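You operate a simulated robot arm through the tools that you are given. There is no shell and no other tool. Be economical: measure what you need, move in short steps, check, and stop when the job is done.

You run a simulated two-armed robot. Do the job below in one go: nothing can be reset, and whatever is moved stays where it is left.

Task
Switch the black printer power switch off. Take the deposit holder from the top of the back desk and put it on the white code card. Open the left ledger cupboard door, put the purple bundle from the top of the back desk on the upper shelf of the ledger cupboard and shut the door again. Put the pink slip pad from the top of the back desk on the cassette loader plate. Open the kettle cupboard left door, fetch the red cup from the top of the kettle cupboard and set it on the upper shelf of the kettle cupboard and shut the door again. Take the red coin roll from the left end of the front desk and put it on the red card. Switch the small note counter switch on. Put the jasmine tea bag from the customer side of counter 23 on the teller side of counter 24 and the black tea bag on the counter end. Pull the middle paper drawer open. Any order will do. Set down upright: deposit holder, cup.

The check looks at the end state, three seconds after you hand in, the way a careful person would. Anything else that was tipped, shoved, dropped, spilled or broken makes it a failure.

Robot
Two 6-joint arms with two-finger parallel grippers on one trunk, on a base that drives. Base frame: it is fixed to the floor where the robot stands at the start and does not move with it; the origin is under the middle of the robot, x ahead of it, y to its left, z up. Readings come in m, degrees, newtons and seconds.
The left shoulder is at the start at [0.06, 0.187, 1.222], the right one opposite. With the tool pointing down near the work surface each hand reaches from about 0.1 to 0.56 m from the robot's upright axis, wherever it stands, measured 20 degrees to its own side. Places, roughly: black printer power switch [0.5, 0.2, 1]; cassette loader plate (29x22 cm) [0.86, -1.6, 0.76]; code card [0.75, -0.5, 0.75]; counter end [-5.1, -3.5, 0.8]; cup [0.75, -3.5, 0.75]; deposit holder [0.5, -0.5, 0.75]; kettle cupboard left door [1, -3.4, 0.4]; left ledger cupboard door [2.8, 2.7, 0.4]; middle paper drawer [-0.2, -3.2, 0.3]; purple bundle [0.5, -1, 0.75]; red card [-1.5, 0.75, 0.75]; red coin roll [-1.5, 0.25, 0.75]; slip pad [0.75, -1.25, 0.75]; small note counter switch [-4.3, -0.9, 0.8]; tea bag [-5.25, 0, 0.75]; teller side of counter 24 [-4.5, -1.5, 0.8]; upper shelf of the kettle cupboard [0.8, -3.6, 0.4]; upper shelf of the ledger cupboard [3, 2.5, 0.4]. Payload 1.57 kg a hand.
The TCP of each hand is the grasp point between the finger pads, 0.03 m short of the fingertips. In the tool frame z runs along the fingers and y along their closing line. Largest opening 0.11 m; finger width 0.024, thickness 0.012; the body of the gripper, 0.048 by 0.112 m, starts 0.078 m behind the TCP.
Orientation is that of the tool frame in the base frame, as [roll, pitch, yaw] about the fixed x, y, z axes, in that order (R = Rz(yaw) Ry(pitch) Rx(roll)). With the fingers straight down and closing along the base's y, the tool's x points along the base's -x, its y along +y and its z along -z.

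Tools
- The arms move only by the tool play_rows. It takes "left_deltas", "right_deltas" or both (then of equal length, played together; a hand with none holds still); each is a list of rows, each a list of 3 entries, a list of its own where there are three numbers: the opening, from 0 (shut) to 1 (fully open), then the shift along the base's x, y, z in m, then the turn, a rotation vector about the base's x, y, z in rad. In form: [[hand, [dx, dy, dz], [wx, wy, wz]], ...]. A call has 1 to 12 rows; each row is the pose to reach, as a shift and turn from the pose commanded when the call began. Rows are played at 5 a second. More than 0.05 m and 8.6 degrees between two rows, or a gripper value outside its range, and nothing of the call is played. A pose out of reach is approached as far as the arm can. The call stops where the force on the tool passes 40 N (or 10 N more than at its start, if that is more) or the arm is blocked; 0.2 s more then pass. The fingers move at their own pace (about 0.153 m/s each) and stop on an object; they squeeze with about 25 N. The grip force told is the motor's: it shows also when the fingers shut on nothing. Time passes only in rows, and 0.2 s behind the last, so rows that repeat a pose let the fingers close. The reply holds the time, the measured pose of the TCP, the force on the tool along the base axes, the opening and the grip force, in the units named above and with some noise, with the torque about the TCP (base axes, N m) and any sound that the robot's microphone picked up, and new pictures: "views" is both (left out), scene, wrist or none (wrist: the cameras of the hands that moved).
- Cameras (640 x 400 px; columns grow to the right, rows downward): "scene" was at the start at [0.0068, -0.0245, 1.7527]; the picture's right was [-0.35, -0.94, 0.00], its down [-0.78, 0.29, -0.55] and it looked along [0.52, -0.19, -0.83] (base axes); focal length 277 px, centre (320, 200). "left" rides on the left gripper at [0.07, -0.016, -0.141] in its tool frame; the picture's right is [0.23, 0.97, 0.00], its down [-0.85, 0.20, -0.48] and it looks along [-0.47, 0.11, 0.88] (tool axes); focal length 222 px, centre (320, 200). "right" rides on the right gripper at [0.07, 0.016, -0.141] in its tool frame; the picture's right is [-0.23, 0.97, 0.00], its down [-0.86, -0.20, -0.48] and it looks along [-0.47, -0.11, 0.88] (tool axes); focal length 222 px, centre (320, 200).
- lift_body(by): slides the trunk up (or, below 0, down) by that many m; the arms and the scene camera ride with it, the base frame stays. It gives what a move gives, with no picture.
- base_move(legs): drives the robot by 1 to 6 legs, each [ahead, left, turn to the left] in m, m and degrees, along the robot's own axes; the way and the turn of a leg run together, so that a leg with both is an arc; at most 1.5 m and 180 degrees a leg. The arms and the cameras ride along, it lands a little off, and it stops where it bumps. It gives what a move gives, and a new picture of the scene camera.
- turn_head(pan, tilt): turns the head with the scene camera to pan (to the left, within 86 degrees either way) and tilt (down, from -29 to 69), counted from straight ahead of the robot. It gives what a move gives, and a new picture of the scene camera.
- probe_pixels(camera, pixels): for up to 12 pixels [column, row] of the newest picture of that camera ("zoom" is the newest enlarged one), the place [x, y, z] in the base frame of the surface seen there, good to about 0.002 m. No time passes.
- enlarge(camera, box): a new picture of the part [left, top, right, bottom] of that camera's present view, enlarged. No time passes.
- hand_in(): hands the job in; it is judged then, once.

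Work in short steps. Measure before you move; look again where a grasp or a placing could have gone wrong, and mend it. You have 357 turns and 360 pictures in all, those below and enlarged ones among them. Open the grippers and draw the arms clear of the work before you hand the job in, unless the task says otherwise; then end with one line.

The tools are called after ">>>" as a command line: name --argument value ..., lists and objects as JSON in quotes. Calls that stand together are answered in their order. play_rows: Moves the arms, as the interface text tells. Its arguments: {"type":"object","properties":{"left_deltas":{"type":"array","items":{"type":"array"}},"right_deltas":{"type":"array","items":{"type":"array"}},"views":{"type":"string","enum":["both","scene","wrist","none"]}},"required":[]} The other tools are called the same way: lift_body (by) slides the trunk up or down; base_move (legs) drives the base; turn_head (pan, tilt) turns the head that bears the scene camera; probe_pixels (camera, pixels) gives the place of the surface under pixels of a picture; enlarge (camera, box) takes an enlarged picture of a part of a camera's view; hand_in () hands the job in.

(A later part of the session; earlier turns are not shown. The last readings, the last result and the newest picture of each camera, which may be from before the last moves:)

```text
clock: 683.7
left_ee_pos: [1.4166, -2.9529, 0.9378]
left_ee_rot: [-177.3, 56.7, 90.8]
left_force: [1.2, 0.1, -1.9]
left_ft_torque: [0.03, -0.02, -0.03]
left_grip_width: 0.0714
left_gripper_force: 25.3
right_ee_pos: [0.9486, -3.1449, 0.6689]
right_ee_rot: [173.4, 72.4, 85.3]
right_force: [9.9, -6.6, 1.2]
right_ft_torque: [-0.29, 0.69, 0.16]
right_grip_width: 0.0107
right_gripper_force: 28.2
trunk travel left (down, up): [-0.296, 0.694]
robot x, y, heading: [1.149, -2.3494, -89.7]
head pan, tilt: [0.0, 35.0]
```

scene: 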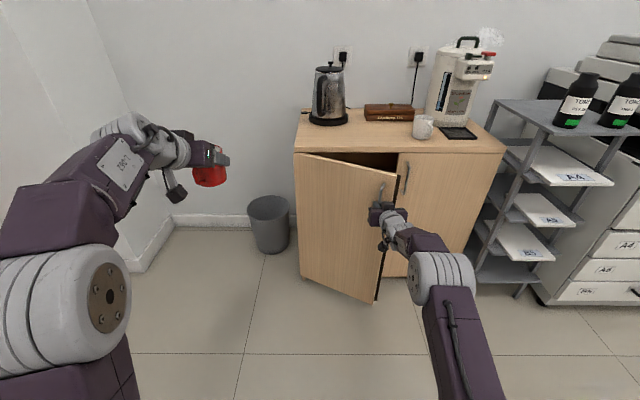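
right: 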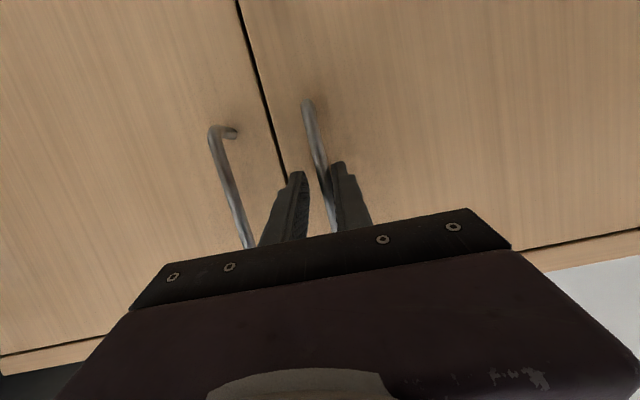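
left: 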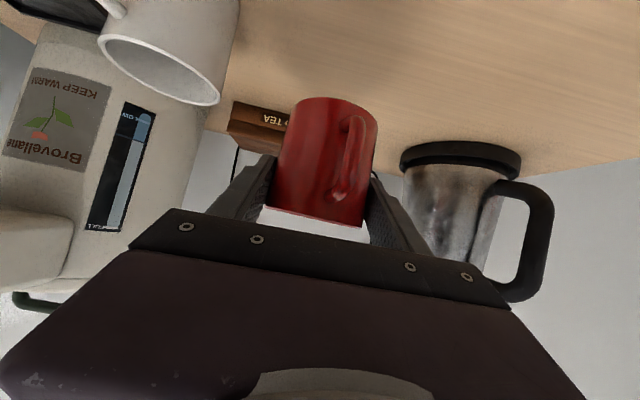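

Yaw the hand with the door, then go on to ~45°.

>>> play_rows --right_deltas '[[0.02, [0, 0, 0], [0, 0, -0.1]], [0.02, [0, 0, 0], [0, 0, -0.2]], [0.02, [0, 0, 0], [0, 0, -0.3]]]' --views "none"

>>> base_move --legs '[[-0.039, 0.032, 0], [-0.037, 0.038, 0]]'

```text
clock: 684.5
left_ee_pos: [1.4151, -2.9522, 0.9384]
left_ee_rot: [-177.5, 56.7, 90.6]
left_force: [0.6, 0.4, -1.4]
left_ft_torque: [0.03, 0.04, 0.02]
left_grip_width: 0.0709
left_gripper_force: 24.8
right_ee_pos: [0.9496, -3.1435, 0.6679]
right_ee_rot: [173.3, 72.4, 85.2]
right_force: [2.6, -3.0, -0.5]
right_ft_torque: [-0.17, 0.71, 0.04]
right_grip_width: 0.0105
right_gripper_force: 29.0
right hand out of reach, approached as far as the arm can: row 1, 2, 3
trunk travel left (down, up): [-0.296, 0.694]
robot x, y, heading: [1.1506, -2.3471, -89.7]
head pan, tilt: [0.0, 35.0]
```

```text
clock: 686.0
left_ee_pos: [1.4851, -2.8782, 0.9375]
left_ee_rot: [-177.3, 56.8, 90.7]
left_force: [-0.7, 0.3, -3.2]
left_ft_torque: [0.01, -0.02, -0.04]
left_grip_width: 0.071
left_gripper_force: 24.6
right_ee_pos: [1.0175, -3.0695, 0.6677]
right_ee_rot: [173.5, 72.4, 85.5]
right_force: [6.6, -8.1, 1.1]
right_ft_torque: [-0.17, 0.72, 0.09]
right_grip_width: 0.0103
right_gripper_force: 29.0
trunk travel left (down, up): [-0.296, 0.694]
robot x, y, heading: [1.217, -2.2778, -89.6]
head pan, tilt: [0.0, 35.0]
```

scene: 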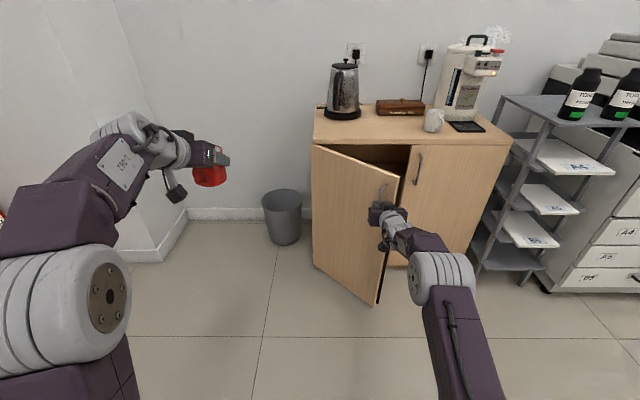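

>>> base_move --legs '[[-0.018, 0.024, 0], [-0.016, 0.026, 0]]'

```text
clock: 687.2
left_ee_pos: [1.5339, -2.8441, 0.9395]
left_ee_rot: [-177.4, 56.7, 90.8]
left_force: [-0.5, -0.1, -2.4]
left_ft_torque: [-0.01, 0.03, -0.02]
left_grip_width: 0.0711
left_gripper_force: 25.1
right_ee_pos: [1.065, -3.037, 0.6675]
right_ee_rot: [173.2, 72.5, 85.2]
right_force: [-1.1, 0.3, -2.4]
right_ft_torque: [-0.03, 0.74, -0.02]
right_grip_width: 0.0106
right_gripper_force: 28.0
trunk travel left (down, up): [-0.296, 0.694]
robot x, y, heading: [1.2665, -2.2384, -89.9]
head pan, tilt: [0.0, 35.0]
```

scene: 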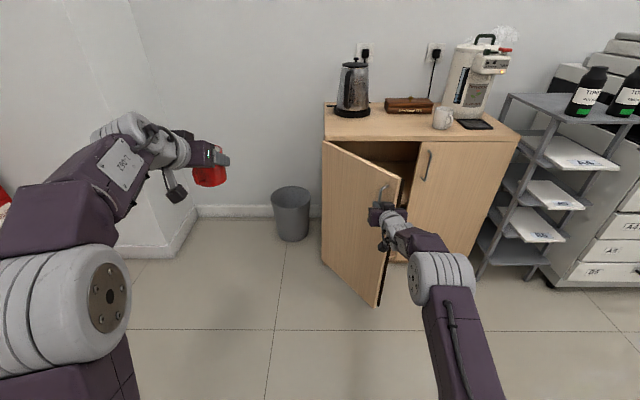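

>>> base_move --legs '[[-0.015, 0.027, 0], [-0.01, 0.026, 0], [-0.006, 0.022, 0]]'

```text
clock: 688.9
left_ee_pos: [1.6091, -2.8121, 0.9389]
left_ee_rot: [-177.3, 56.8, 90.9]
left_force: [0.4, 0.3, -3.4]
left_ft_torque: [0.01, 0.0, -0.01]
left_grip_width: 0.071
left_gripper_force: 25.4
right_ee_pos: [1.1406, -3.0041, 0.6682]
right_ee_rot: [173.2, 72.4, 85.3]
right_force: [-2.6, 9.1, -0.8]
right_ft_torque: [-0.11, 0.75, -0.09]
right_grip_width: 0.0102
right_gripper_force: 28.4
trunk travel left (down, up): [-0.296, 0.694]
robot x, y, heading: [1.3382, -2.2131, -89.8]
head pan, tilt: [0.0, 35.0]
```

scene: 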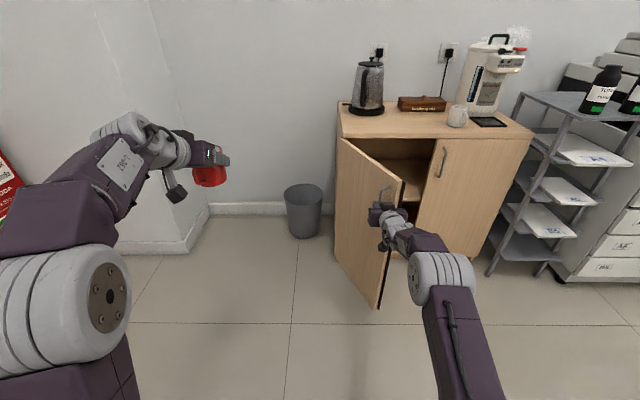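

>>> base_move --legs '[[-0.008, 0.03, 0], [-0.004, 0.03, 0], [-0.001, 0.025, 0]]'

```text
clock: 690.6
left_ee_pos: [1.6962, -2.7967, 0.94]
left_ee_rot: [-177.4, 57.0, 90.9]
left_force: [0.9, -0.5, -2.1]
left_ft_torque: [-0.02, 0.02, -0.01]
left_grip_width: 0.071
left_gripper_force: 25.0
right_ee_pos: [1.2271, -2.989, 0.6678]
right_ee_rot: [173.4, 72.2, 85.5]
right_force: [-0.8, 23.0, -1.6]
right_ft_torque: [-0.13, 0.71, -0.06]
right_grip_width: 0.0104
right_gripper_force: 28.1
trunk travel left (down, up): [-0.296, 0.694]
robot x, y, heading: [1.4262, -2.1952, -89.8]
head pan, tilt: [0.0, 35.0]
```

scene: 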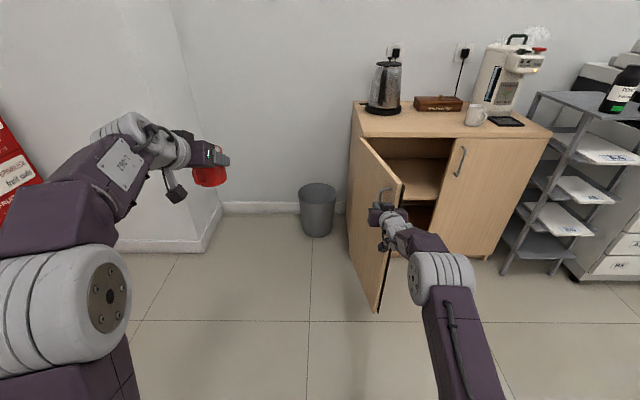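

Door ~80° open. Open the fingers slightly and back straight off the handle.

>>> play_rows --right_deltas '[[0.25, [0, 0, 0], [0, 0, 0]], [0.25, [0, 0, 0], [0, 0, 0]]]' --views "none"

>>> base_move --legs '[[-0.2, 0, 0]]'

```text
clock: 691.2
left_ee_pos: [1.6939, -2.7982, 0.9386]
left_ee_rot: [-177.5, 56.7, 90.7]
left_force: [-0.4, -0.8, -2.5]
left_ft_torque: [0.01, -0.01, -0.01]
left_grip_width: 0.0712
left_gripper_force: 24.8
right_ee_pos: [1.2275, -2.9902, 0.6653]
right_ee_rot: [173.2, 72.2, 85.2]
right_force: [-0.3, 0.0, 0.0]
right_ft_torque: [0.02, -0.01, -0.02]
right_grip_width: 0.0276
right_gripper_force: 0.0
trunk travel left (down, up): [-0.296, 0.694]
robot x, y, heading: [1.4263, -2.1971, -89.5]
head pan, tilt: [0.0, 35.0]
```

```text
clock: 692.8
left_ee_pos: [1.6952, -2.5947, 0.9384]
left_ee_rot: [-177.4, 56.9, 90.9]
left_force: [-1.3, -0.8, -1.4]
left_ft_torque: [0.02, 0.0, 0.0]
left_grip_width: 0.0708
left_gripper_force: 25.4
right_ee_pos: [1.2286, -2.789, 0.6671]
right_ee_rot: [173.1, 72.1, 85.4]
right_force: [0.0, -1.0, 1.1]
right_ft_torque: [0.02, -0.03, 0.04]
right_grip_width: 0.0275
right_gripper_force: 0.0
trunk travel left (down, up): [-0.296, 0.694]
robot x, y, heading: [1.4271, -1.996, -89.5]
head pan, tilt: [0.0, 35.0]
```

scene: 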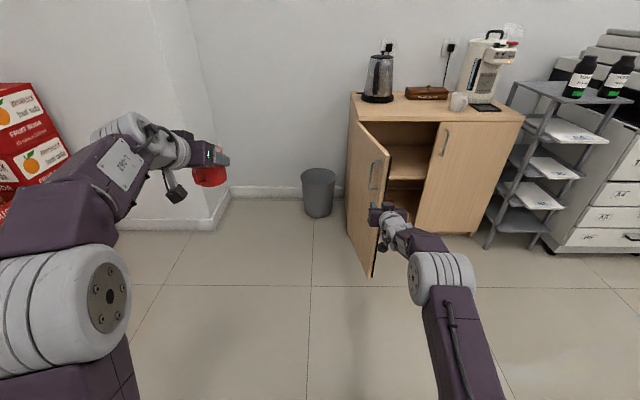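

>>> probe_pixels --camera "scene" --pixels '[[408, 165], [400, 180], [425, 185], [415, 150], [410, 205], [438, 140], [371, 270], [388, 155], [405, 130], [420, 125]]'

>>> enlarge --camera "scene" --box '[330, 80, 470, 220]'

```text
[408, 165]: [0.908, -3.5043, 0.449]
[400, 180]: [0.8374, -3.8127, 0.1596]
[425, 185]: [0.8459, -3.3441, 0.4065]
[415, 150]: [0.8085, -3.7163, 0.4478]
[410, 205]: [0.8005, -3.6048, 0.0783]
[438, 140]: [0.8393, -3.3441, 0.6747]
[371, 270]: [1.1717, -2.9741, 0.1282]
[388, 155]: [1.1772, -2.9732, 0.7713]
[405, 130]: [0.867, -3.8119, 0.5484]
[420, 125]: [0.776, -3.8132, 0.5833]
```

```text
2.86 times, centred on (400, 150) of scene
```

zoom: 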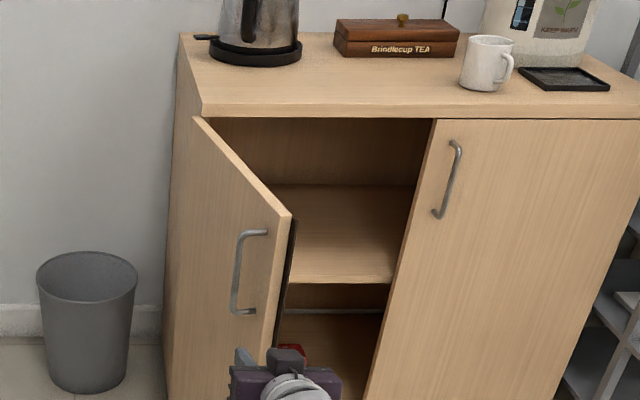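

Shelf top z≈0.448, opening x 0.85–1.17. Fold the right hand back to pointing down close in.

>>> play_rows --right_deltas '[[0.3, [-0.005, 0.04, 0.01], [0.06, 0, 0]], [0.3, [-0.01, 0.08, 0.02], [0.18, 0, 0]], [0.3, [-0.02, 0.12, 0.03], [0.3, 0, 0]], [0.3, [-0.03, 0.16, 0.04], [0.43, 0, 0]], [0.3, [-0.04, 0.2, 0.05], [0.56, 0, 0]], [0.3, [-0.05, 0.24, 0.06], [0.69, 0, 0]], [0.3, [-0.06, 0.28, 0.07], [0.82, 0, 0]], [0.3, [-0.07, 0.32, 0.08], [0.95, 0, 0]], [0.3, [-0.08, 0.36, 0.09], [1.08, 0, 0]], [0.3, [-0.09, 0.4, 0.1], [1.2, 0, 0]], [0.3, [-0.09, 0.42, 0.1], [1.26, 0, 0]]]' --left_deltas '[[0.5, [-0.01, -0.01, -0.01], [0, 0, 0]], [0.5, [-0.02, -0.02, -0.03], [0, 0, 0]], [0.5, [-0.03, -0.04, -0.06], [0, 0, 0]], [0.5, [-0.04, -0.06, -0.1], [0, 0, 0]], [0.5, [-0.05, -0.08, -0.14], [0, 0, 0]], [0.5, [-0.05, -0.1, -0.18], [0, 0, 0]], [0.5, [-0.05, -0.12, -0.22], [0, 0, 0]], [0.5, [-0.05, -0.14, -0.26], [0, 0, 0]], [0.5, [-0.05, -0.16, -0.3], [0, 0, 0]], [0.5, [-0.05, -0.18, -0.34], [0, 0, 0]], [0.5, [-0.05, -0.18, -0.37], [0, 0, 0]]]' --views "scene"

```text
clock: 695.2
left_ee_pos: [1.6446, -2.7784, 0.5662]
left_ee_rot: [-177.6, 56.8, 91.0]
left_force: [0.9, -0.4, -2.0]
left_ft_torque: [0.0, 0.01, 0.0]
left_grip_width: 0.0708
left_gripper_force: 24.6
right_ee_pos: [1.1407, -2.3713, 0.768]
right_ee_rot: [177.5, -0.1, 88.6]
right_force: [0.0, -0.2, 0.1]
right_ft_torque: [-0.02, 0.0, -0.02]
right_grip_width: 0.033
right_gripper_force: 0.1
trunk travel left (down, up): [-0.296, 0.694]
robot x, y, heading: [1.4273, -1.9956, -89.5]
head pan, tilt: [0.0, 35.0]
```

scene: 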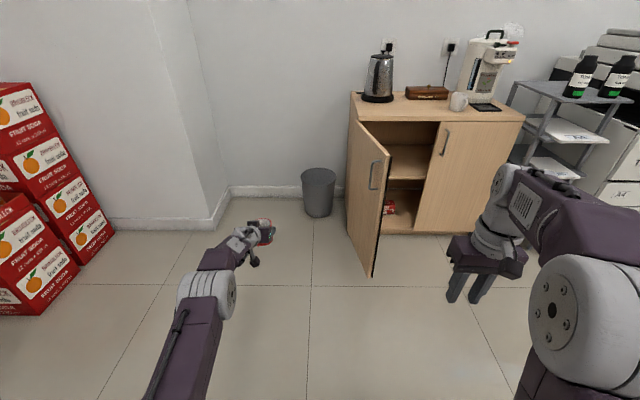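

Arms are well posed. Pull the cup in 6 cm, advance a bit, then slide right in front of the opening (clear of the desk behind me).

>>> play_rows --left_deltas '[[0.5, [0, 0.03, 0], [0, 0, 0]], [0.5, [0, 0.06, 0], [0, 0, 0]], [0.5, [0, 0.06, 0], [0, 0, 0]]]' --views "none"

>>> base_move --legs '[[0.15, 0, -0.5], [0, -0.3, 0]]'

```text
clock: 696.0
left_ee_pos: [1.6448, -2.7155, 0.5695]
left_ee_rot: [-177.6, 56.6, 91.0]
left_force: [-0.3, 0.1, -2.0]
left_ft_torque: [0.01, 0.03, 0.0]
left_grip_width: 0.0708
left_gripper_force: 25.3
left hand out of reach, approached as far as the arm can: row 1, 2
right_ee_pos: [1.1405, -2.3705, 0.7682]
right_ee_rot: [177.5, -0.1, 88.6]
right_force: [0.0, -0.1, 0.7]
right_ft_torque: [0.01, 0.0, 0.0]
right_grip_width: 0.0327
right_gripper_force: 0.1
trunk travel left (down, up): [-0.296, 0.694]
robot x, y, heading: [1.4253, -1.9958, -89.5]
head pan, tilt: [0.0, 35.0]
```

```text
clock: 699.0
left_ee_pos: [1.3444, -2.8668, 0.5691]
left_ee_rot: [-177.6, 56.7, 90.6]
left_force: [-0.6, 0.7, -1.7]
left_ft_torque: [-0.02, -0.01, 0.0]
left_grip_width: 0.0708
left_gripper_force: 24.7
right_ee_pos: [0.8424, -2.5188, 0.7677]
right_ee_rot: [177.5, -0.1, 88.2]
right_force: [-0.1, -0.2, -0.7]
right_ft_torque: [-0.01, -0.02, 0.01]
right_grip_width: 0.0331
right_gripper_force: 0.0
trunk travel left (down, up): [-0.296, 0.694]
robot x, y, heading: [1.1314, -2.1414, -89.7]
head pan, tilt: [0.0, 35.0]
```

scene: 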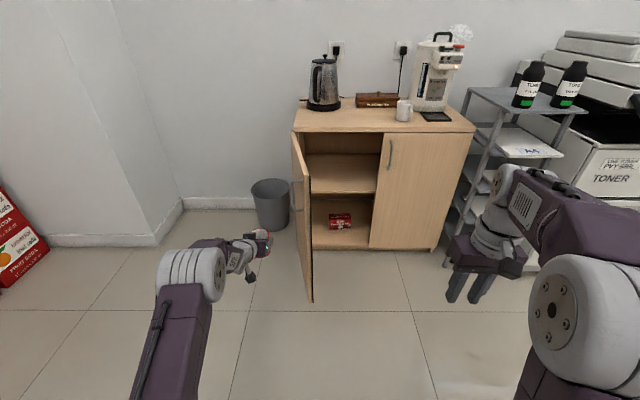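

>>> base_move --legs '[[0, -0.33, 0]]'

>>> enlarge --camera "left" --box '[0, 0, 640, 400]'

```text
clock: 701.1
left_ee_pos: [1.0272, -2.8678, 0.5688]
left_ee_rot: [-177.6, 56.7, 91.1]
left_force: [0.3, 0.2, -2.6]
left_ft_torque: [0.05, 0.01, 0.03]
left_grip_width: 0.0709
left_gripper_force: 24.4
right_ee_pos: [0.5229, -2.5235, 0.767]
right_ee_rot: [177.5, 0.0, 88.7]
right_force: [-0.8, -0.3, 0.4]
right_ft_torque: [0.0, 0.03, 0.0]
right_grip_width: 0.0332
right_gripper_force: 0.0
trunk travel left (down, up): [-0.296, 0.694]
robot x, y, heading: [0.8072, -2.1453, -89.2]
head pan, tilt: [0.0, 35.0]
```

scene: 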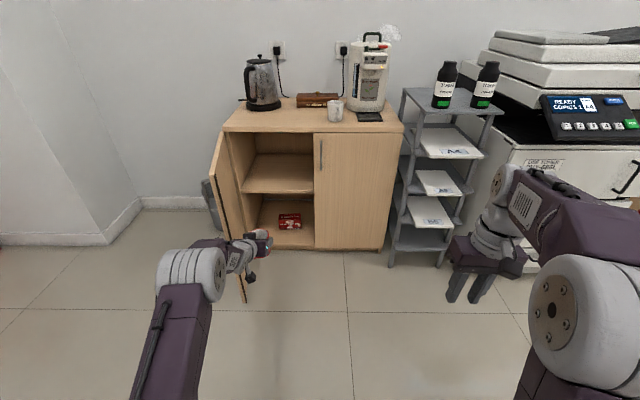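

```text
1.00 times, centred on (320, 200) of left (not enlarged: the box is as wide or as high as the picture)
```

zoom: 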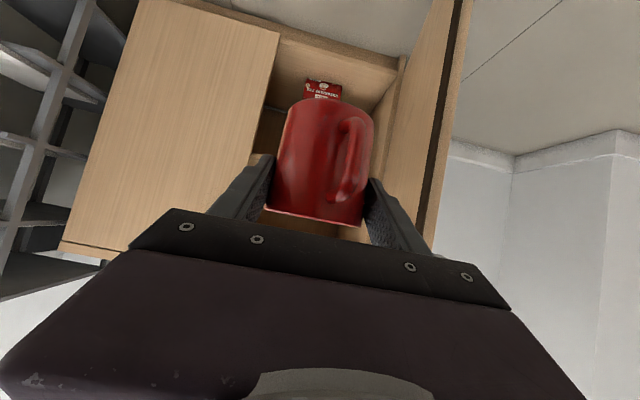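

>>> probe_pixels --camera "zoom" --pixels '[[325, 105], [300, 110], [320, 150], [330, 210], [270, 60], [390, 130], [440, 100], [455, 20], [268, 130]]'

>>> base_move --legs '[[0.3, -0.01, -0.8]]'

>>> enlarge --camera "left" --box '[0, 0, 640, 400]'

```text
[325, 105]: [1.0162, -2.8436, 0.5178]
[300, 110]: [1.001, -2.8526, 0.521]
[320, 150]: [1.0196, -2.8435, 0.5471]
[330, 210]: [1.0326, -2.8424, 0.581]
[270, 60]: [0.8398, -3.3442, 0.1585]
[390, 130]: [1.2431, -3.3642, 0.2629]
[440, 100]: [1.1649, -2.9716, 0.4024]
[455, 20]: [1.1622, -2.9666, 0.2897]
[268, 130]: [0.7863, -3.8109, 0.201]
```

```text
clock: 703.1
left_ee_pos: [1.0117, -3.1652, 0.5684]
left_ee_rot: [-177.5, 56.5, 90.5]
left_force: [0.9, -0.5, -2.1]
left_ft_torque: [0.04, 0.03, -0.01]
left_grip_width: 0.0705
left_gripper_force: 25.1
right_ee_pos: [0.5112, -2.8148, 0.7678]
right_ee_rot: [177.6, 0.0, 88.1]
right_force: [0.2, 0.2, -0.8]
right_ft_torque: [0.0, -0.01, -0.03]
right_grip_width: 0.0331
right_gripper_force: 0.0
trunk travel left (down, up): [-0.296, 0.694]
robot x, y, heading: [0.7995, -2.4368, -89.7]
head pan, tilt: [0.0, 35.0]
```

scene: 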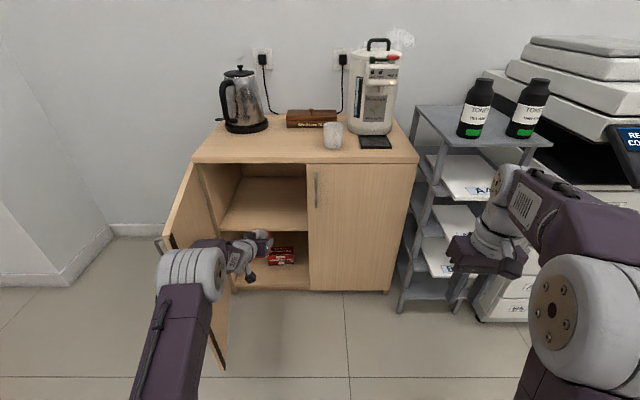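

```text
1.00 times, centred on (320, 200) of left (not enlarged: the box is as wide or as high as the picture)
```

zoom: 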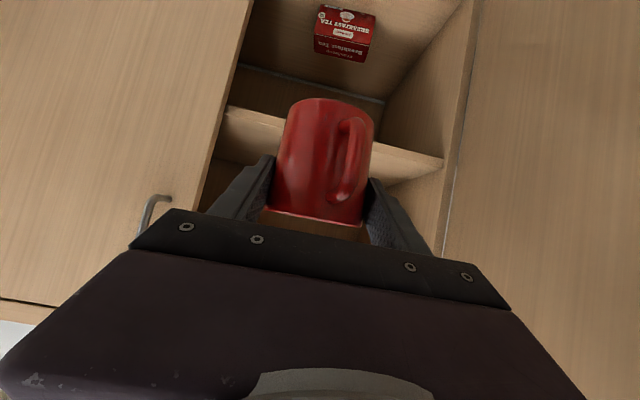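

>>> probe_pixels --camera "zoom" --pixels '[[250, 118], [240, 108], [410, 160], [420, 180], [430, 150], [240, 150]]'

>>> play_rows --left_deltas '[[0.5, [0, 0, -0.015], [0, 0, 0]], [0.5, [0, 0, -0.03], [0, 0, 0]], [0.5, [0, 0, -0.03], [0, 0, 0]]]' --views "none"

```text
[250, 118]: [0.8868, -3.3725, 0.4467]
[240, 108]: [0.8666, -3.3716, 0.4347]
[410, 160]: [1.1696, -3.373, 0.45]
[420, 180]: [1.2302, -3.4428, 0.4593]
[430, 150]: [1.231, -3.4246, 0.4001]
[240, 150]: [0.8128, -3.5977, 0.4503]
```

```text
clock: 703.9
left_ee_pos: [1.0104, -3.1642, 0.5387]
left_ee_rot: [-177.4, 56.7, 90.6]
left_force: [-0.1, -0.4, -2.1]
left_ft_torque: [0.01, 0.01, 0.0]
left_grip_width: 0.0707
left_gripper_force: 24.7
right_ee_pos: [0.5106, -2.8139, 0.766]
right_ee_rot: [177.5, -0.1, 88.1]
right_force: [-0.7, 0.3, 0.7]
right_ft_torque: [-0.03, 0.01, -0.01]
right_grip_width: 0.0327
right_gripper_force: 0.0
trunk travel left (down, up): [-0.296, 0.694]
robot x, y, heading: [0.7979, -2.4391, -90.1]
head pan, tilt: [0.0, 35.0]
```

>>> base_move --legs '[[0.2, 0, 0]]'

>>> enlarge --camera "left" --box '[0, 0, 640, 400]'

```text
clock: 705.5
left_ee_pos: [1.0059, -3.361, 0.5383]
left_ee_rot: [-177.4, 56.6, 90.2]
left_force: [-0.4, -0.1, -3.1]
left_ft_torque: [0.06, 0.04, 0.02]
left_grip_width: 0.0706
left_gripper_force: 24.9
right_ee_pos: [0.5093, -3.008, 0.7675]
right_ee_rot: [177.6, -0.1, 87.8]
right_force: [-0.3, -0.8, -0.4]
right_ft_torque: [0.01, -0.01, 0.0]
right_grip_width: 0.0333
right_gripper_force: 0.1
trunk travel left (down, up): [-0.296, 0.694]
robot x, y, heading: [0.7991, -2.6323, -90.3]
head pan, tilt: [0.0, 35.0]
```

scene: 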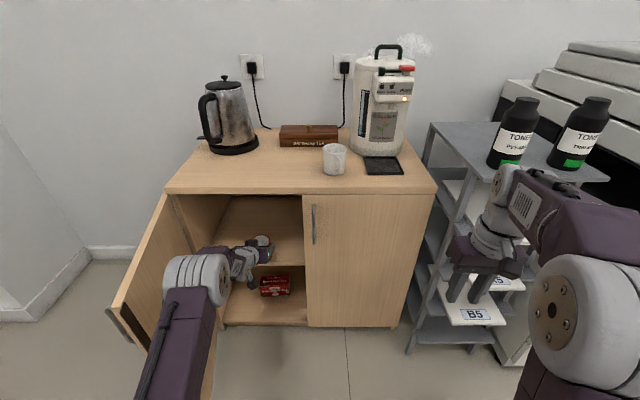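

```text
1.00 times, centred on (320, 200) of left (not enlarged: the box is as wide or as high as the picture)
```

zoom: 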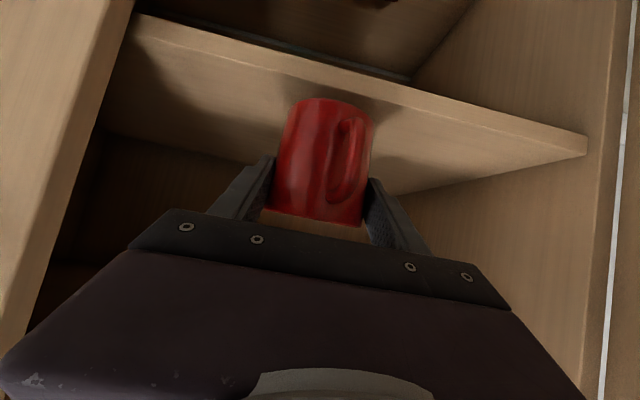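

>>> base_move --legs '[[0.105, 0, 0.2]]'

>>> play_rows --left_deltas '[[0.5, [0, 0, -0.012], [0, 0, 0]], [0.5, [0, 0, -0.022], [0, 0, 0]], [0.5, [0, 0, -0.026], [0, 0, 0]], [0.5, [0, 0, -0.028], [0, 0, 0]], [0.5, [0, 0, -0.028], [0, 0, 0]]]' --views "wrist"

```text
clock: 706.7
left_ee_pos: [1.0082, -3.4669, 0.539]
left_ee_rot: [-177.5, 56.6, 90.4]
left_force: [-0.1, -0.5, -2.6]
left_ft_torque: [0.01, 0.01, -0.01]
left_grip_width: 0.0705
left_gripper_force: 25.1
right_ee_pos: [0.5094, -3.117, 0.7662]
right_ee_rot: [177.5, 0.0, 88.0]
right_force: [0.8, 0.0, -0.5]
right_ft_torque: [0.02, 0.0, -0.02]
right_grip_width: 0.033
right_gripper_force: 0.1
trunk travel left (down, up): [-0.296, 0.694]
robot x, y, heading: [0.7992, -2.7424, -89.9]
head pan, tilt: [0.0, 35.0]
```

scene: 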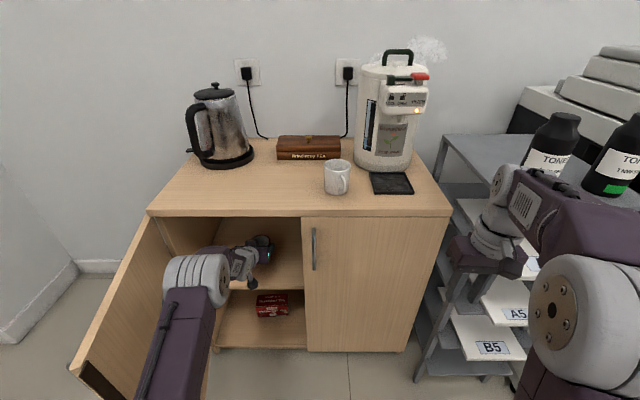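

```text
clock: 707.9
left_ee_pos: [1.0085, -3.4654, 0.5102]
left_ee_rot: [-177.5, 56.7, 90.3]
left_force: [-0.4, -0.9, -1.2]
left_ft_torque: [0.01, -0.03, -0.01]
left_grip_width: 0.071
left_gripper_force: 25.1
right_ee_pos: [0.5091, -3.1154, 0.7673]
right_ee_rot: [177.6, 0.1, 88.1]
right_force: [0.4, -0.9, 0.3]
right_ft_torque: [-0.02, -0.03, -0.03]
right_grip_width: 0.033
right_gripper_force: 0.2
trunk travel left (down, up): [-0.296, 0.694]
robot x, y, heading: [0.796, -2.7445, -90.5]
head pan, tilt: [0.0, 35.0]
```

left: 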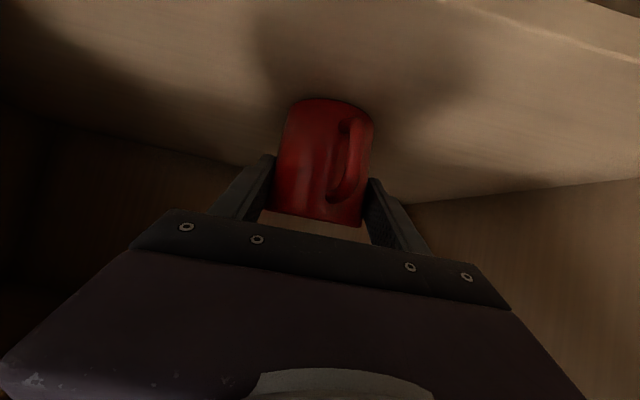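

Near contact; creep down a couple more millimetres.

>>> play_rows --left_deltas '[[0.5, [0, 0, -0.002], [0, 0, 0]], [0.5, [0, 0, -0.004], [0, 0, 0]], [0.5, [0, 0, -0.004], [0, 0, 0]]]' --views "none"

```text
clock: 708.7
left_ee_pos: [1.0071, -3.4658, 0.5112]
left_ee_rot: [-177.6, 56.9, 90.3]
left_force: [4.1, 0.2, 10.3]
left_ft_torque: [-0.07, -0.5, 0.09]
left_grip_width: 0.0708
left_gripper_force: 24.6
right_ee_pos: [0.51, -3.1143, 0.7669]
right_ee_rot: [177.5, 0.2, 88.0]
right_force: [0.1, -0.7, -0.2]
right_ft_torque: [0.01, 0.01, 0.02]
right_grip_width: 0.033
right_gripper_force: 0.1
trunk travel left (down, up): [-0.296, 0.694]
robot x, y, heading: [0.7998, -2.744, -90.0]
head pan, tilt: [0.0, 35.0]
```

Contact (10 N). Release, then back out straight (fingers straddle cup and handle).

>>> play_rows --left_deltas '[[0.5, [0, 0, 0.001], [0, 0, 0]], [0.75, [0, 0, 0.001], [0, 0, 0]], [1, [0, 0, 0.001], [0, 0, 0]], [1, [0, 0, 0.001], [0, 0, 0]], [1, [0, 0, 0.001], [0, 0, 0]]]' --views "wrist"

```text
clock: 709.9
left_ee_pos: [1.0072, -3.4663, 0.5072]
left_ee_rot: [-177.5, 56.8, 90.4]
left_force: [-0.2, 0.0, 0.2]
left_ft_torque: [0.01, 0.02, -0.01]
left_grip_width: 0.1101
left_gripper_force: 0.1
right_ee_pos: [0.5095, -3.1149, 0.7677]
right_ee_rot: [177.5, 0.0, 88.0]
right_force: [0.4, 0.8, -0.2]
right_ft_torque: [-0.02, -0.02, -0.01]
right_grip_width: 0.0334
right_gripper_force: 0.0
trunk travel left (down, up): [-0.296, 0.694]
robot x, y, heading: [0.7969, -2.739, -89.9]
head pan, tilt: [0.0, 35.0]
```

left: 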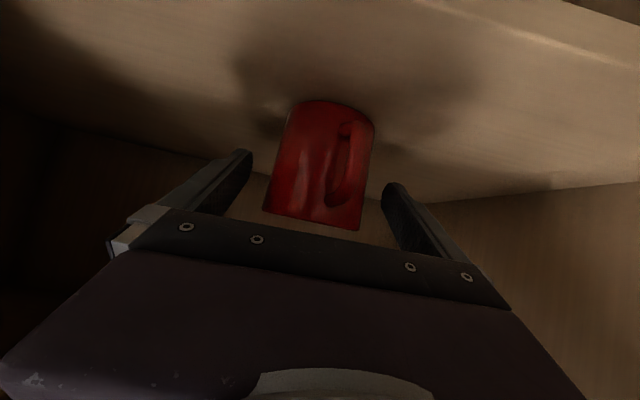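

>>> base_move --legs '[[-0.3, 0, 0], [-0.28, 0, 0]]'

>>> enlarge --camera "scene" --box '[200, 100, 420, 300]'

```text
clock: 713.5
left_ee_pos: [1.0088, -2.8822, 0.5087]
left_ee_rot: [-177.4, 56.6, 90.6]
left_force: [0.1, 0.4, -0.1]
left_ft_torque: [0.04, 0.01, 0.0]
left_grip_width: 0.1102
left_gripper_force: 0.0
right_ee_pos: [0.5126, -2.5308, 0.7682]
right_ee_rot: [177.6, 0.1, 88.2]
right_force: [-0.5, -0.6, -0.4]
right_ft_torque: [-0.04, -0.01, 0.0]
right_grip_width: 0.0331
right_gripper_force: 0.0
trunk travel left (down, up): [-0.296, 0.694]
robot x, y, heading: [0.8002, -2.1543, -90.1]
head pan, tilt: [0.0, 35.0]
```

scene: 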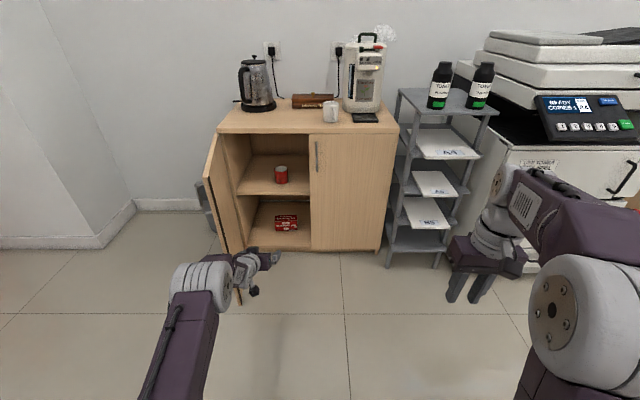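

```text
2.00 times, centred on (310, 200) of scene
```

zoom: 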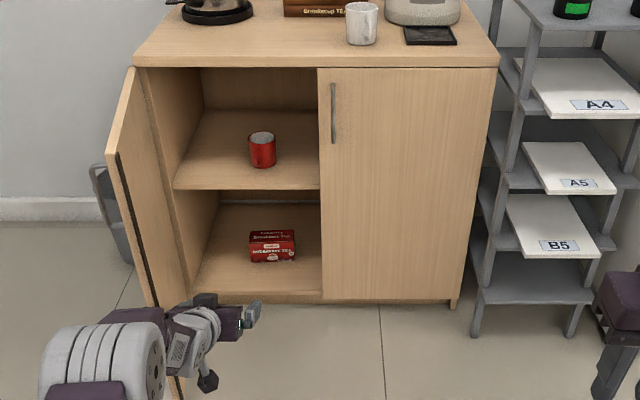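

Cup stands on the shelf. Now shut the door from outside: close the left fingers, lower a bit, go round the door's edge.

>>> play_rows --left_deltas '[[0, [0, 0.0, -0.02], [0, 0, 0]], [0, [0, 0.0, -0.04], [0, 0, 0]], [0, [0, 0.0, -0.04], [0, 0, 0]], [0, [0, 0.0, -0.04], [0, 0, 0]]]' --views "none"

>>> base_move --legs '[[0, 0.38, 0]]'

```text
clock: 714.5
left_ee_pos: [1.0082, -2.8816, 0.4678]
left_ee_rot: [-177.5, 56.8, 90.4]
left_force: [-0.2, 0.6, 0.1]
left_ft_torque: [0.04, 0.04, -0.01]
left_grip_width: 0.0
left_gripper_force: 21.6
right_ee_pos: [0.5101, -2.5309, 0.7673]
right_ee_rot: [177.7, 0.2, 88.1]
right_force: [-0.4, 0.2, -0.1]
right_ft_torque: [0.01, 0.02, 0.02]
right_grip_width: 0.0331
right_gripper_force: 0.1
trunk travel left (down, up): [-0.296, 0.694]
robot x, y, heading: [0.7999, -2.1568, -90.0]
head pan, tilt: [0.0, 35.0]
```

```text
clock: 716.9
left_ee_pos: [1.4018, -2.8787, 0.468]
left_ee_rot: [-177.6, 56.7, 91.0]
left_force: [0.3, -0.6, -0.3]
left_ft_torque: [0.01, 0.01, -0.01]
left_grip_width: 0.0
left_gripper_force: 21.0
right_ee_pos: [0.9011, -2.5319, 0.7672]
right_ee_rot: [177.6, 0.0, 88.5]
right_force: [-0.5, 0.5, 0.0]
right_ft_torque: [0.01, 0.0, 0.01]
right_grip_width: 0.033
right_gripper_force: 0.1
trunk travel left (down, up): [-0.296, 0.694]
robot x, y, heading: [1.1893, -2.1536, -89.6]
head pan, tilt: [0.0, 35.0]
```

scene: 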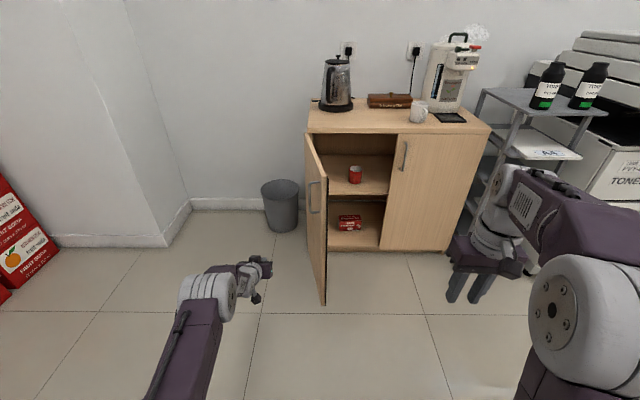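

>>> base_move --legs '[[0.2, 0, -0.4], [0, -0.34, 0]]'

```text
clock: 720.4
left_ee_pos: [1.0587, -3.081, 0.4679]
left_ee_rot: [-177.7, 56.7, 90.9]
left_force: [-0.3, -0.7, 1.0]
left_ft_torque: [0.01, -0.01, 0.04]
left_grip_width: 0.0
left_gripper_force: 21.5
right_ee_pos: [0.5585, -2.7352, 0.7682]
right_ee_rot: [177.5, 0.1, 88.6]
right_force: [0.5, -0.4, -1.3]
right_ft_torque: [0.0, -0.03, 0.0]
right_grip_width: 0.0331
right_gripper_force: 0.0
trunk travel left (down, up): [-0.296, 0.694]
robot x, y, heading: [0.843, -2.3611, -89.5]
head pan, tilt: [0.0, 35.0]
```

scene: 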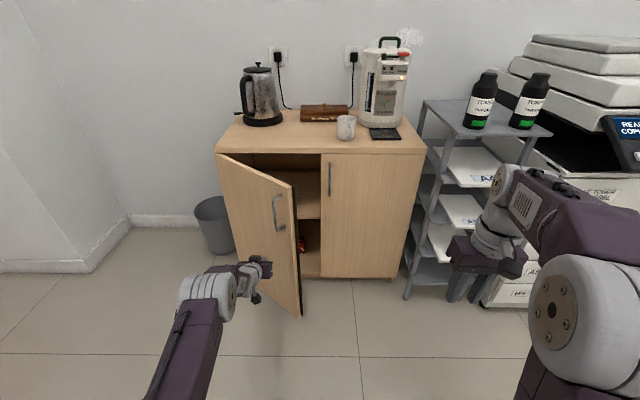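

Door half shut. Shift a little left to clear the handle and push forward.

>>> base_move --legs '[[0, -0.03, -0.3], [0.18, 0, 0]]'

```text
clock: 722.3
left_ee_pos: [1.0265, -3.2598, 0.4678]
left_ee_rot: [-177.6, 56.6, 90.5]
left_force: [-0.7, -0.5, -0.3]
left_ft_torque: [0.02, 0.01, 0.0]
left_grip_width: 0.0
left_gripper_force: 20.7
right_ee_pos: [0.5281, -2.9118, 0.7672]
right_ee_rot: [177.7, 0.0, 88.4]
right_force: [-0.2, 0.1, -0.1]
right_ft_torque: [0.03, 0.0, 0.01]
right_grip_width: 0.033
right_gripper_force: 0.0
trunk travel left (down, up): [-0.296, 0.694]
robot x, y, heading: [0.8171, -2.536, -89.9]
head pan, tilt: [0.0, 35.0]
```

scene: 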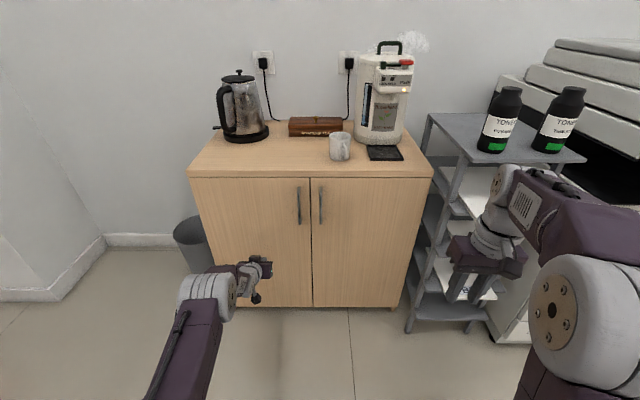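

>>> play_rows --left_deltas '[[0, [0, -0.02, 0], [0, 0, 0]], [0, [0, -0.04, 0], [0, 0, 0]], [0, [0, -0.05, 0], [0, 0, 0]], [0, [0, -0.058, 0], [0, 0, 0]], [0, [0, -0.064, 0], [0, 0, 0]]]' --views "none"

>>> probe_pixels --camera "scene" --pixels '[[300, 250], [320, 250], [220, 230], [305, 200], [250, 220]]'

```text
clock: 723.5
left_ee_pos: [1.0223, -3.3022, 0.4679]
left_ee_rot: [-176.7, 56.6, 90.7]
left_force: [0.4, -0.3, 0.4]
left_ft_torque: [-0.02, 0.0, -0.05]
left_grip_width: 0.0
left_gripper_force: 21.3
left hand out of reach, approached as far as the arm can: row 3, 4, 5
right_ee_pos: [0.5288, -2.9118, 0.7677]
right_ee_rot: [177.6, 0.0, 88.3]
right_force: [0.3, -1.1, -0.2]
right_ft_torque: [0.01, 0.01, 0.01]
right_grip_width: 0.0327
right_gripper_force: 0.0
trunk travel left (down, up): [-0.296, 0.694]
robot x, y, heading: [0.8168, -2.5314, -90.0]
head pan, tilt: [0.0, 35.0]
```

```text
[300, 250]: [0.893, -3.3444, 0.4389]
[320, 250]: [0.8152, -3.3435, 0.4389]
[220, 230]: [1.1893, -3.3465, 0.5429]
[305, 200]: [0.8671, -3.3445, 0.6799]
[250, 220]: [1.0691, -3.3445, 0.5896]
```

The door is flush shut. Retract, back off and look at the copier drawers.

>>> play_rows --left_deltas '[[0, [0, 0.04, 0.01], [0, 0, 0]], [0, [0, 0.08, 0.02], [0, 0, 0]], [0, [0, 0.12, 0.03], [0, 0, 0]]]' --views "none"

>>> base_move --legs '[[-0.12, 0, 0], [-0.05, -0.5, 0], [-0.05, -0.4, 0]]'

>>> turn_head --pan -5 --tilt 50

```text
clock: 724.3
left_ee_pos: [1.0247, -3.1794, 0.495]
left_ee_rot: [-177.6, 56.8, 90.5]
left_force: [-0.3, 0.6, 0.1]
left_ft_torque: [-0.03, 0.01, 0.01]
left_grip_width: 0.0
left_gripper_force: 21.1
right_ee_pos: [0.5274, -2.9108, 0.7682]
right_ee_rot: [177.7, 0.1, 88.3]
right_force: [0.9, 0.3, -0.1]
right_ft_torque: [0.0, -0.01, -0.03]
right_grip_width: 0.033
right_gripper_force: 0.0
trunk travel left (down, up): [-0.296, 0.694]
robot x, y, heading: [0.8142, -2.5352, -89.7]
head pan, tilt: [0.0, 35.0]
```

```text
clock: 730.2
left_ee_pos: [0.1108, -2.9623, 0.4933]
left_ee_rot: [-177.6, 56.8, 90.2]
left_force: [-0.2, 0.4, 0.0]
left_ft_torque: [0.01, -0.02, 0.0]
left_grip_width: 0.0
left_gripper_force: 21.0
right_ee_pos: [-0.3845, -2.6899, 0.7669]
right_ee_rot: [177.5, 0.1, 87.9]
right_force: [-0.2, -0.6, 1.3]
right_ft_torque: [0.03, -0.02, 0.01]
right_grip_width: 0.0333
right_gripper_force: 0.1
trunk travel left (down, up): [-0.296, 0.694]
robot x, y, heading: [-0.095, -2.3177, -90.4]
head pan, tilt: [0.0, 35.0]
```

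scene: 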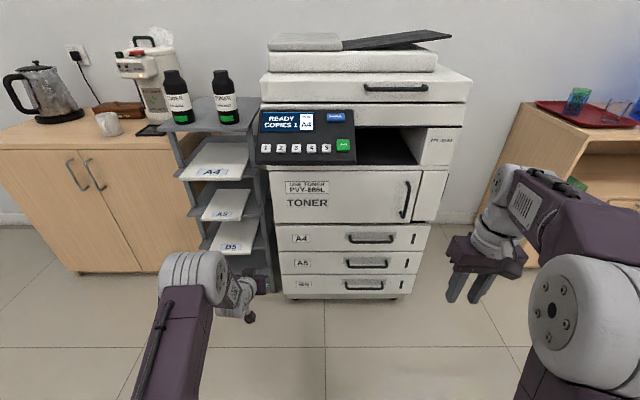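

```text
clock: 731.0
left_ee_pos: [0.1115, -2.9624, 0.4951]
left_ee_rot: [-177.6, 56.7, 90.3]
left_force: [0.4, 0.3, 0.7]
left_ft_torque: [-0.01, 0.0, 0.03]
left_grip_width: 0.0001
left_gripper_force: 21.3
right_ee_pos: [-0.3844, -2.6899, 0.7681]
right_ee_rot: [177.7, 0.2, 88.0]
right_force: [-0.3, 0.0, 0.4]
right_ft_torque: [0.0, 0.02, -0.01]
right_grip_width: 0.0328
right_gripper_force: 0.0
trunk travel left (down, up): [-0.296, 0.694]
robot x, y, heading: [-0.0936, -2.3163, -90.2]
head pan, tilt: [-5.0, 50.0]
```

scene: 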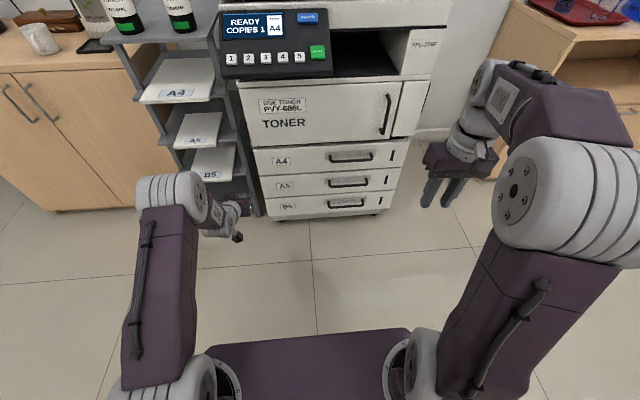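

>>> enlarge --camera "scene" --box '[250, 140, 410, 220]'

>>> probe_pixels --camera "zoom" --pixels '[[240, 182], [255, 172], [320, 168], [370, 165], [400, 162], [320, 172], [320, 180], [320, 195], [320, 150], [320, 90], [320, 262], [480, 165]]'

```text
4.00 times, centred on (330, 180) of scene
```

zoom: 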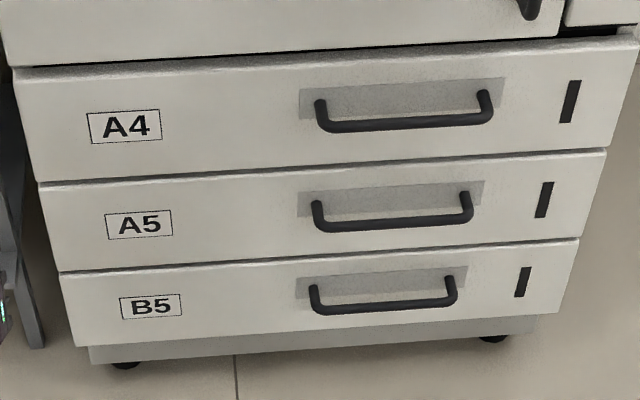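

```text
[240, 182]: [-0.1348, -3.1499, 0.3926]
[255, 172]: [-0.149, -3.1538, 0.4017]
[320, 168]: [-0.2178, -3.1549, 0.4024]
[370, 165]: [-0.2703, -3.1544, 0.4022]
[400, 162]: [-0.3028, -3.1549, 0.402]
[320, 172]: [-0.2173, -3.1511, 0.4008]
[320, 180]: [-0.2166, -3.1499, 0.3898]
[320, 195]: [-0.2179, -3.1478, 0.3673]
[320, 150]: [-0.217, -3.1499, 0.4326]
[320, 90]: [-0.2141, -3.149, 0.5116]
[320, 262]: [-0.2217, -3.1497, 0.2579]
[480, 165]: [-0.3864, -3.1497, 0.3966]
```

>>> probe_pixels --camera "zoom" --pixels '[[390, 222], [390, 225], [340, 226], [450, 218], [390, 205], [316, 207], [466, 198], [390, 235], [390, 310]]'

```text
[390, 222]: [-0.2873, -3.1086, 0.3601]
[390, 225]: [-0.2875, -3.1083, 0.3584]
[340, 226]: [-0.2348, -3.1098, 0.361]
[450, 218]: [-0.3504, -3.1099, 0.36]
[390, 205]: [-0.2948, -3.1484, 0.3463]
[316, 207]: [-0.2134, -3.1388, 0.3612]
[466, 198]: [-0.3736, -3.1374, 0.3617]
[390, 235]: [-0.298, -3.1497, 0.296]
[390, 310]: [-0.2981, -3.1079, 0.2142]
```

Middle (A5) handle: bar x −0.21…−0.375, y −3.11, z 0.36, standing 3.5 cm off the face – needs a horizontal hand rolled 90°. Rotate the left hand about its own axis.

>>> base_move --legs '[[-0.05, -0.4, 0]]'

>>> play_rows --left_deltas '[[0.4, [0, 0, 0], [0, -0.11, -0.072]], [0.4, [0, 0, 0], [0, -0.22, -0.143]], [0.4, [0, 0, 0], [0, -0.33, -0.215]], [0.4, [0, 0, 0], [0, -0.438, -0.286]], [0.4, [0, 0, 0], [0, -0.548, -0.358]], [0.4, [0, 0, 0], [0, -0.658, -0.43]], [0.4, [0, 0, 0], [0, -0.767, -0.501]], [0.4, [0, 0, 0], [0, -0.877, -0.573]], [0.4, [0, 0, 0], [0, -0.986, -0.644]], [0.4, [0, 0, 0], [0, -1.096, -0.716]], [0.4, [0, 0, 0], [0, -1.206, -0.787]], [0.4, [0, 0, 0], [0, -1.315, -0.859]]]' --views "scene"

```text
clock: 733.5
left_ee_pos: [-0.2861, -2.9104, 0.4947]
left_ee_rot: [-177.5, 56.6, 90.7]
left_force: [-0.1, 0.0, -0.3]
left_ft_torque: [-0.03, -0.02, 0.01]
left_grip_width: 0.0001
left_gripper_force: 21.1
right_ee_pos: [-0.7833, -2.6436, 0.7673]
right_ee_rot: [177.5, 0.2, 88.5]
right_force: [-0.1, -0.3, 0.1]
right_ft_torque: [0.02, -0.03, 0.01]
right_grip_width: 0.033
right_gripper_force: 0.1
trunk travel left (down, up): [-0.296, 0.694]
robot x, y, heading: [-0.4943, -2.2684, -89.6]
head pan, tilt: [-5.0, 50.0]
```

scene: 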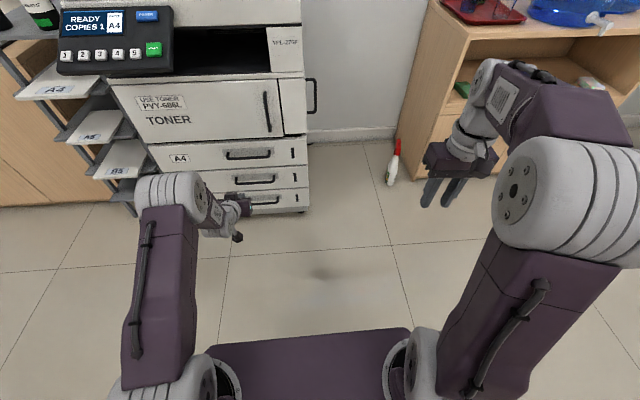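

```text
clock: 736.1
left_ee_pos: [-0.2857, -2.9126, 0.494]
left_ee_rot: [125.0, 0.2, 0.3]
left_force: [-0.2, 0.0, 0.2]
left_ft_torque: [-0.02, -0.03, 0.03]
left_grip_width: 0.044
left_gripper_force: 0.1
right_ee_pos: [-0.7821, -2.6446, 0.7683]
right_ee_rot: [177.6, 0.2, 88.5]
right_force: [0.3, -0.1, -0.3]
right_ft_torque: [0.0, 0.02, 0.01]
right_grip_width: 0.0329
right_gripper_force: 0.0
trunk travel left (down, up): [-0.296, 0.694]
robot x, y, heading: [-0.4962, -2.2619, -89.6]
head pan, tilt: [-5.0, 50.0]
```

scene: 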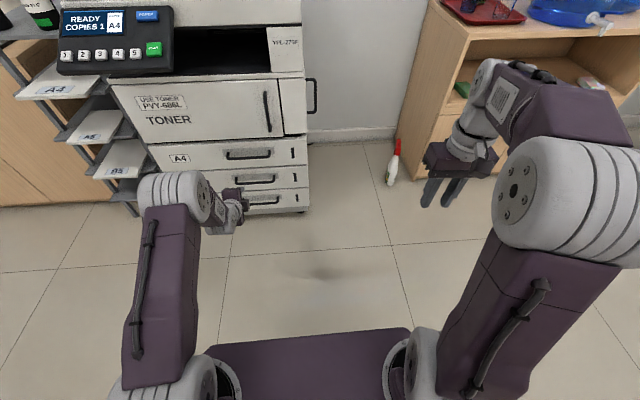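

Rolled well. Now pitch it up to ~10° below horizontal while extending, then lower the trunk.

>>> play_rows --left_deltas '[[0.5, [0, -0.03, 0], [-0.1, 0, 0]], [0.5, [0, -0.06, 0], [-0.2, 0, 0]], [0.5, [0, -0.08, 0], [-0.3, 0, 0]], [0.5, [0, -0.08, 0], [-0.4, 0, 0]], [0.5, [0, -0.08, 0], [-0.44, 0, 0]]]' --views "none"

>>> lift_body --by -0.13

>>> enlarge --camera "left" --box '[0, 0, 640, 400]'

```text
clock: 737.3
left_ee_pos: [-0.2876, -2.991, 0.495]
left_ee_rot: [99.7, 0.4, 0.2]
left_force: [-0.9, -0.4, 0.1]
left_ft_torque: [0.0, -0.05, 0.0]
left_grip_width: 0.0547
left_gripper_force: 0.1
right_ee_pos: [-0.7834, -2.6429, 0.7675]
right_ee_rot: [177.6, 0.1, 88.4]
right_force: [0.2, -0.7, -0.9]
right_ft_torque: [-0.02, -0.03, -0.03]
right_grip_width: 0.033
right_gripper_force: 0.0
trunk travel left (down, up): [-0.296, 0.694]
robot x, y, heading: [-0.4977, -2.2678, -89.9]
head pan, tilt: [-5.0, 50.0]
```

```text
clock: 738.9
left_ee_pos: [-0.2866, -2.9917, 0.3657]
left_ee_rot: [99.8, 0.4, 0.2]
left_force: [0.2, -0.1, 0.1]
left_ft_torque: [-0.02, -0.01, 0.01]
left_grip_width: 0.0549
left_gripper_force: 0.1
right_ee_pos: [-0.7841, -2.6441, 0.6389]
right_ee_rot: [177.7, 0.0, 88.3]
right_force: [0.9, 0.4, -0.5]
right_ft_torque: [0.01, 0.03, 0.0]
right_grip_width: 0.0327
right_gripper_force: 0.1
trunk travel left (down, up): [-0.166, 0.824]
robot x, y, heading: [-0.4956, -2.2662, -89.6]
head pan, tilt: [-5.0, 50.0]
```

```text
1.00 times, centred on (320, 200) of left (not enlarged: the box is as wide or as high as the picture)
```

zoom: 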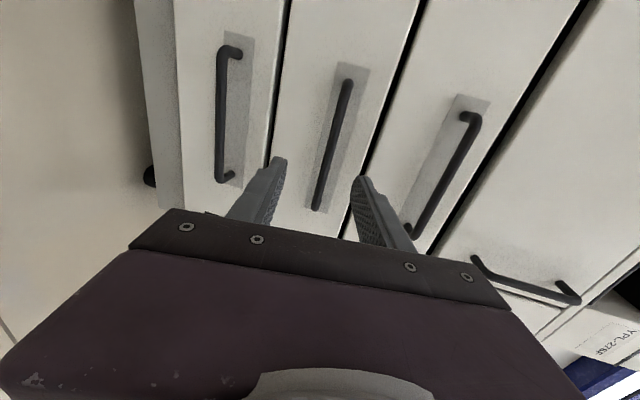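

>>> probe_pixels --camera "zoom" --pixels '[[348, 85], [332, 145], [317, 205], [300, 150], [268, 190], [370, 200]]'

```text
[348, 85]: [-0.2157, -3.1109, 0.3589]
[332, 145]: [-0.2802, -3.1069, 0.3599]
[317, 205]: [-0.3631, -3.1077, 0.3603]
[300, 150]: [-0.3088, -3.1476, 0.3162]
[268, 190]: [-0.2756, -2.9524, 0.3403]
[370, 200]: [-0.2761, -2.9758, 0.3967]
```

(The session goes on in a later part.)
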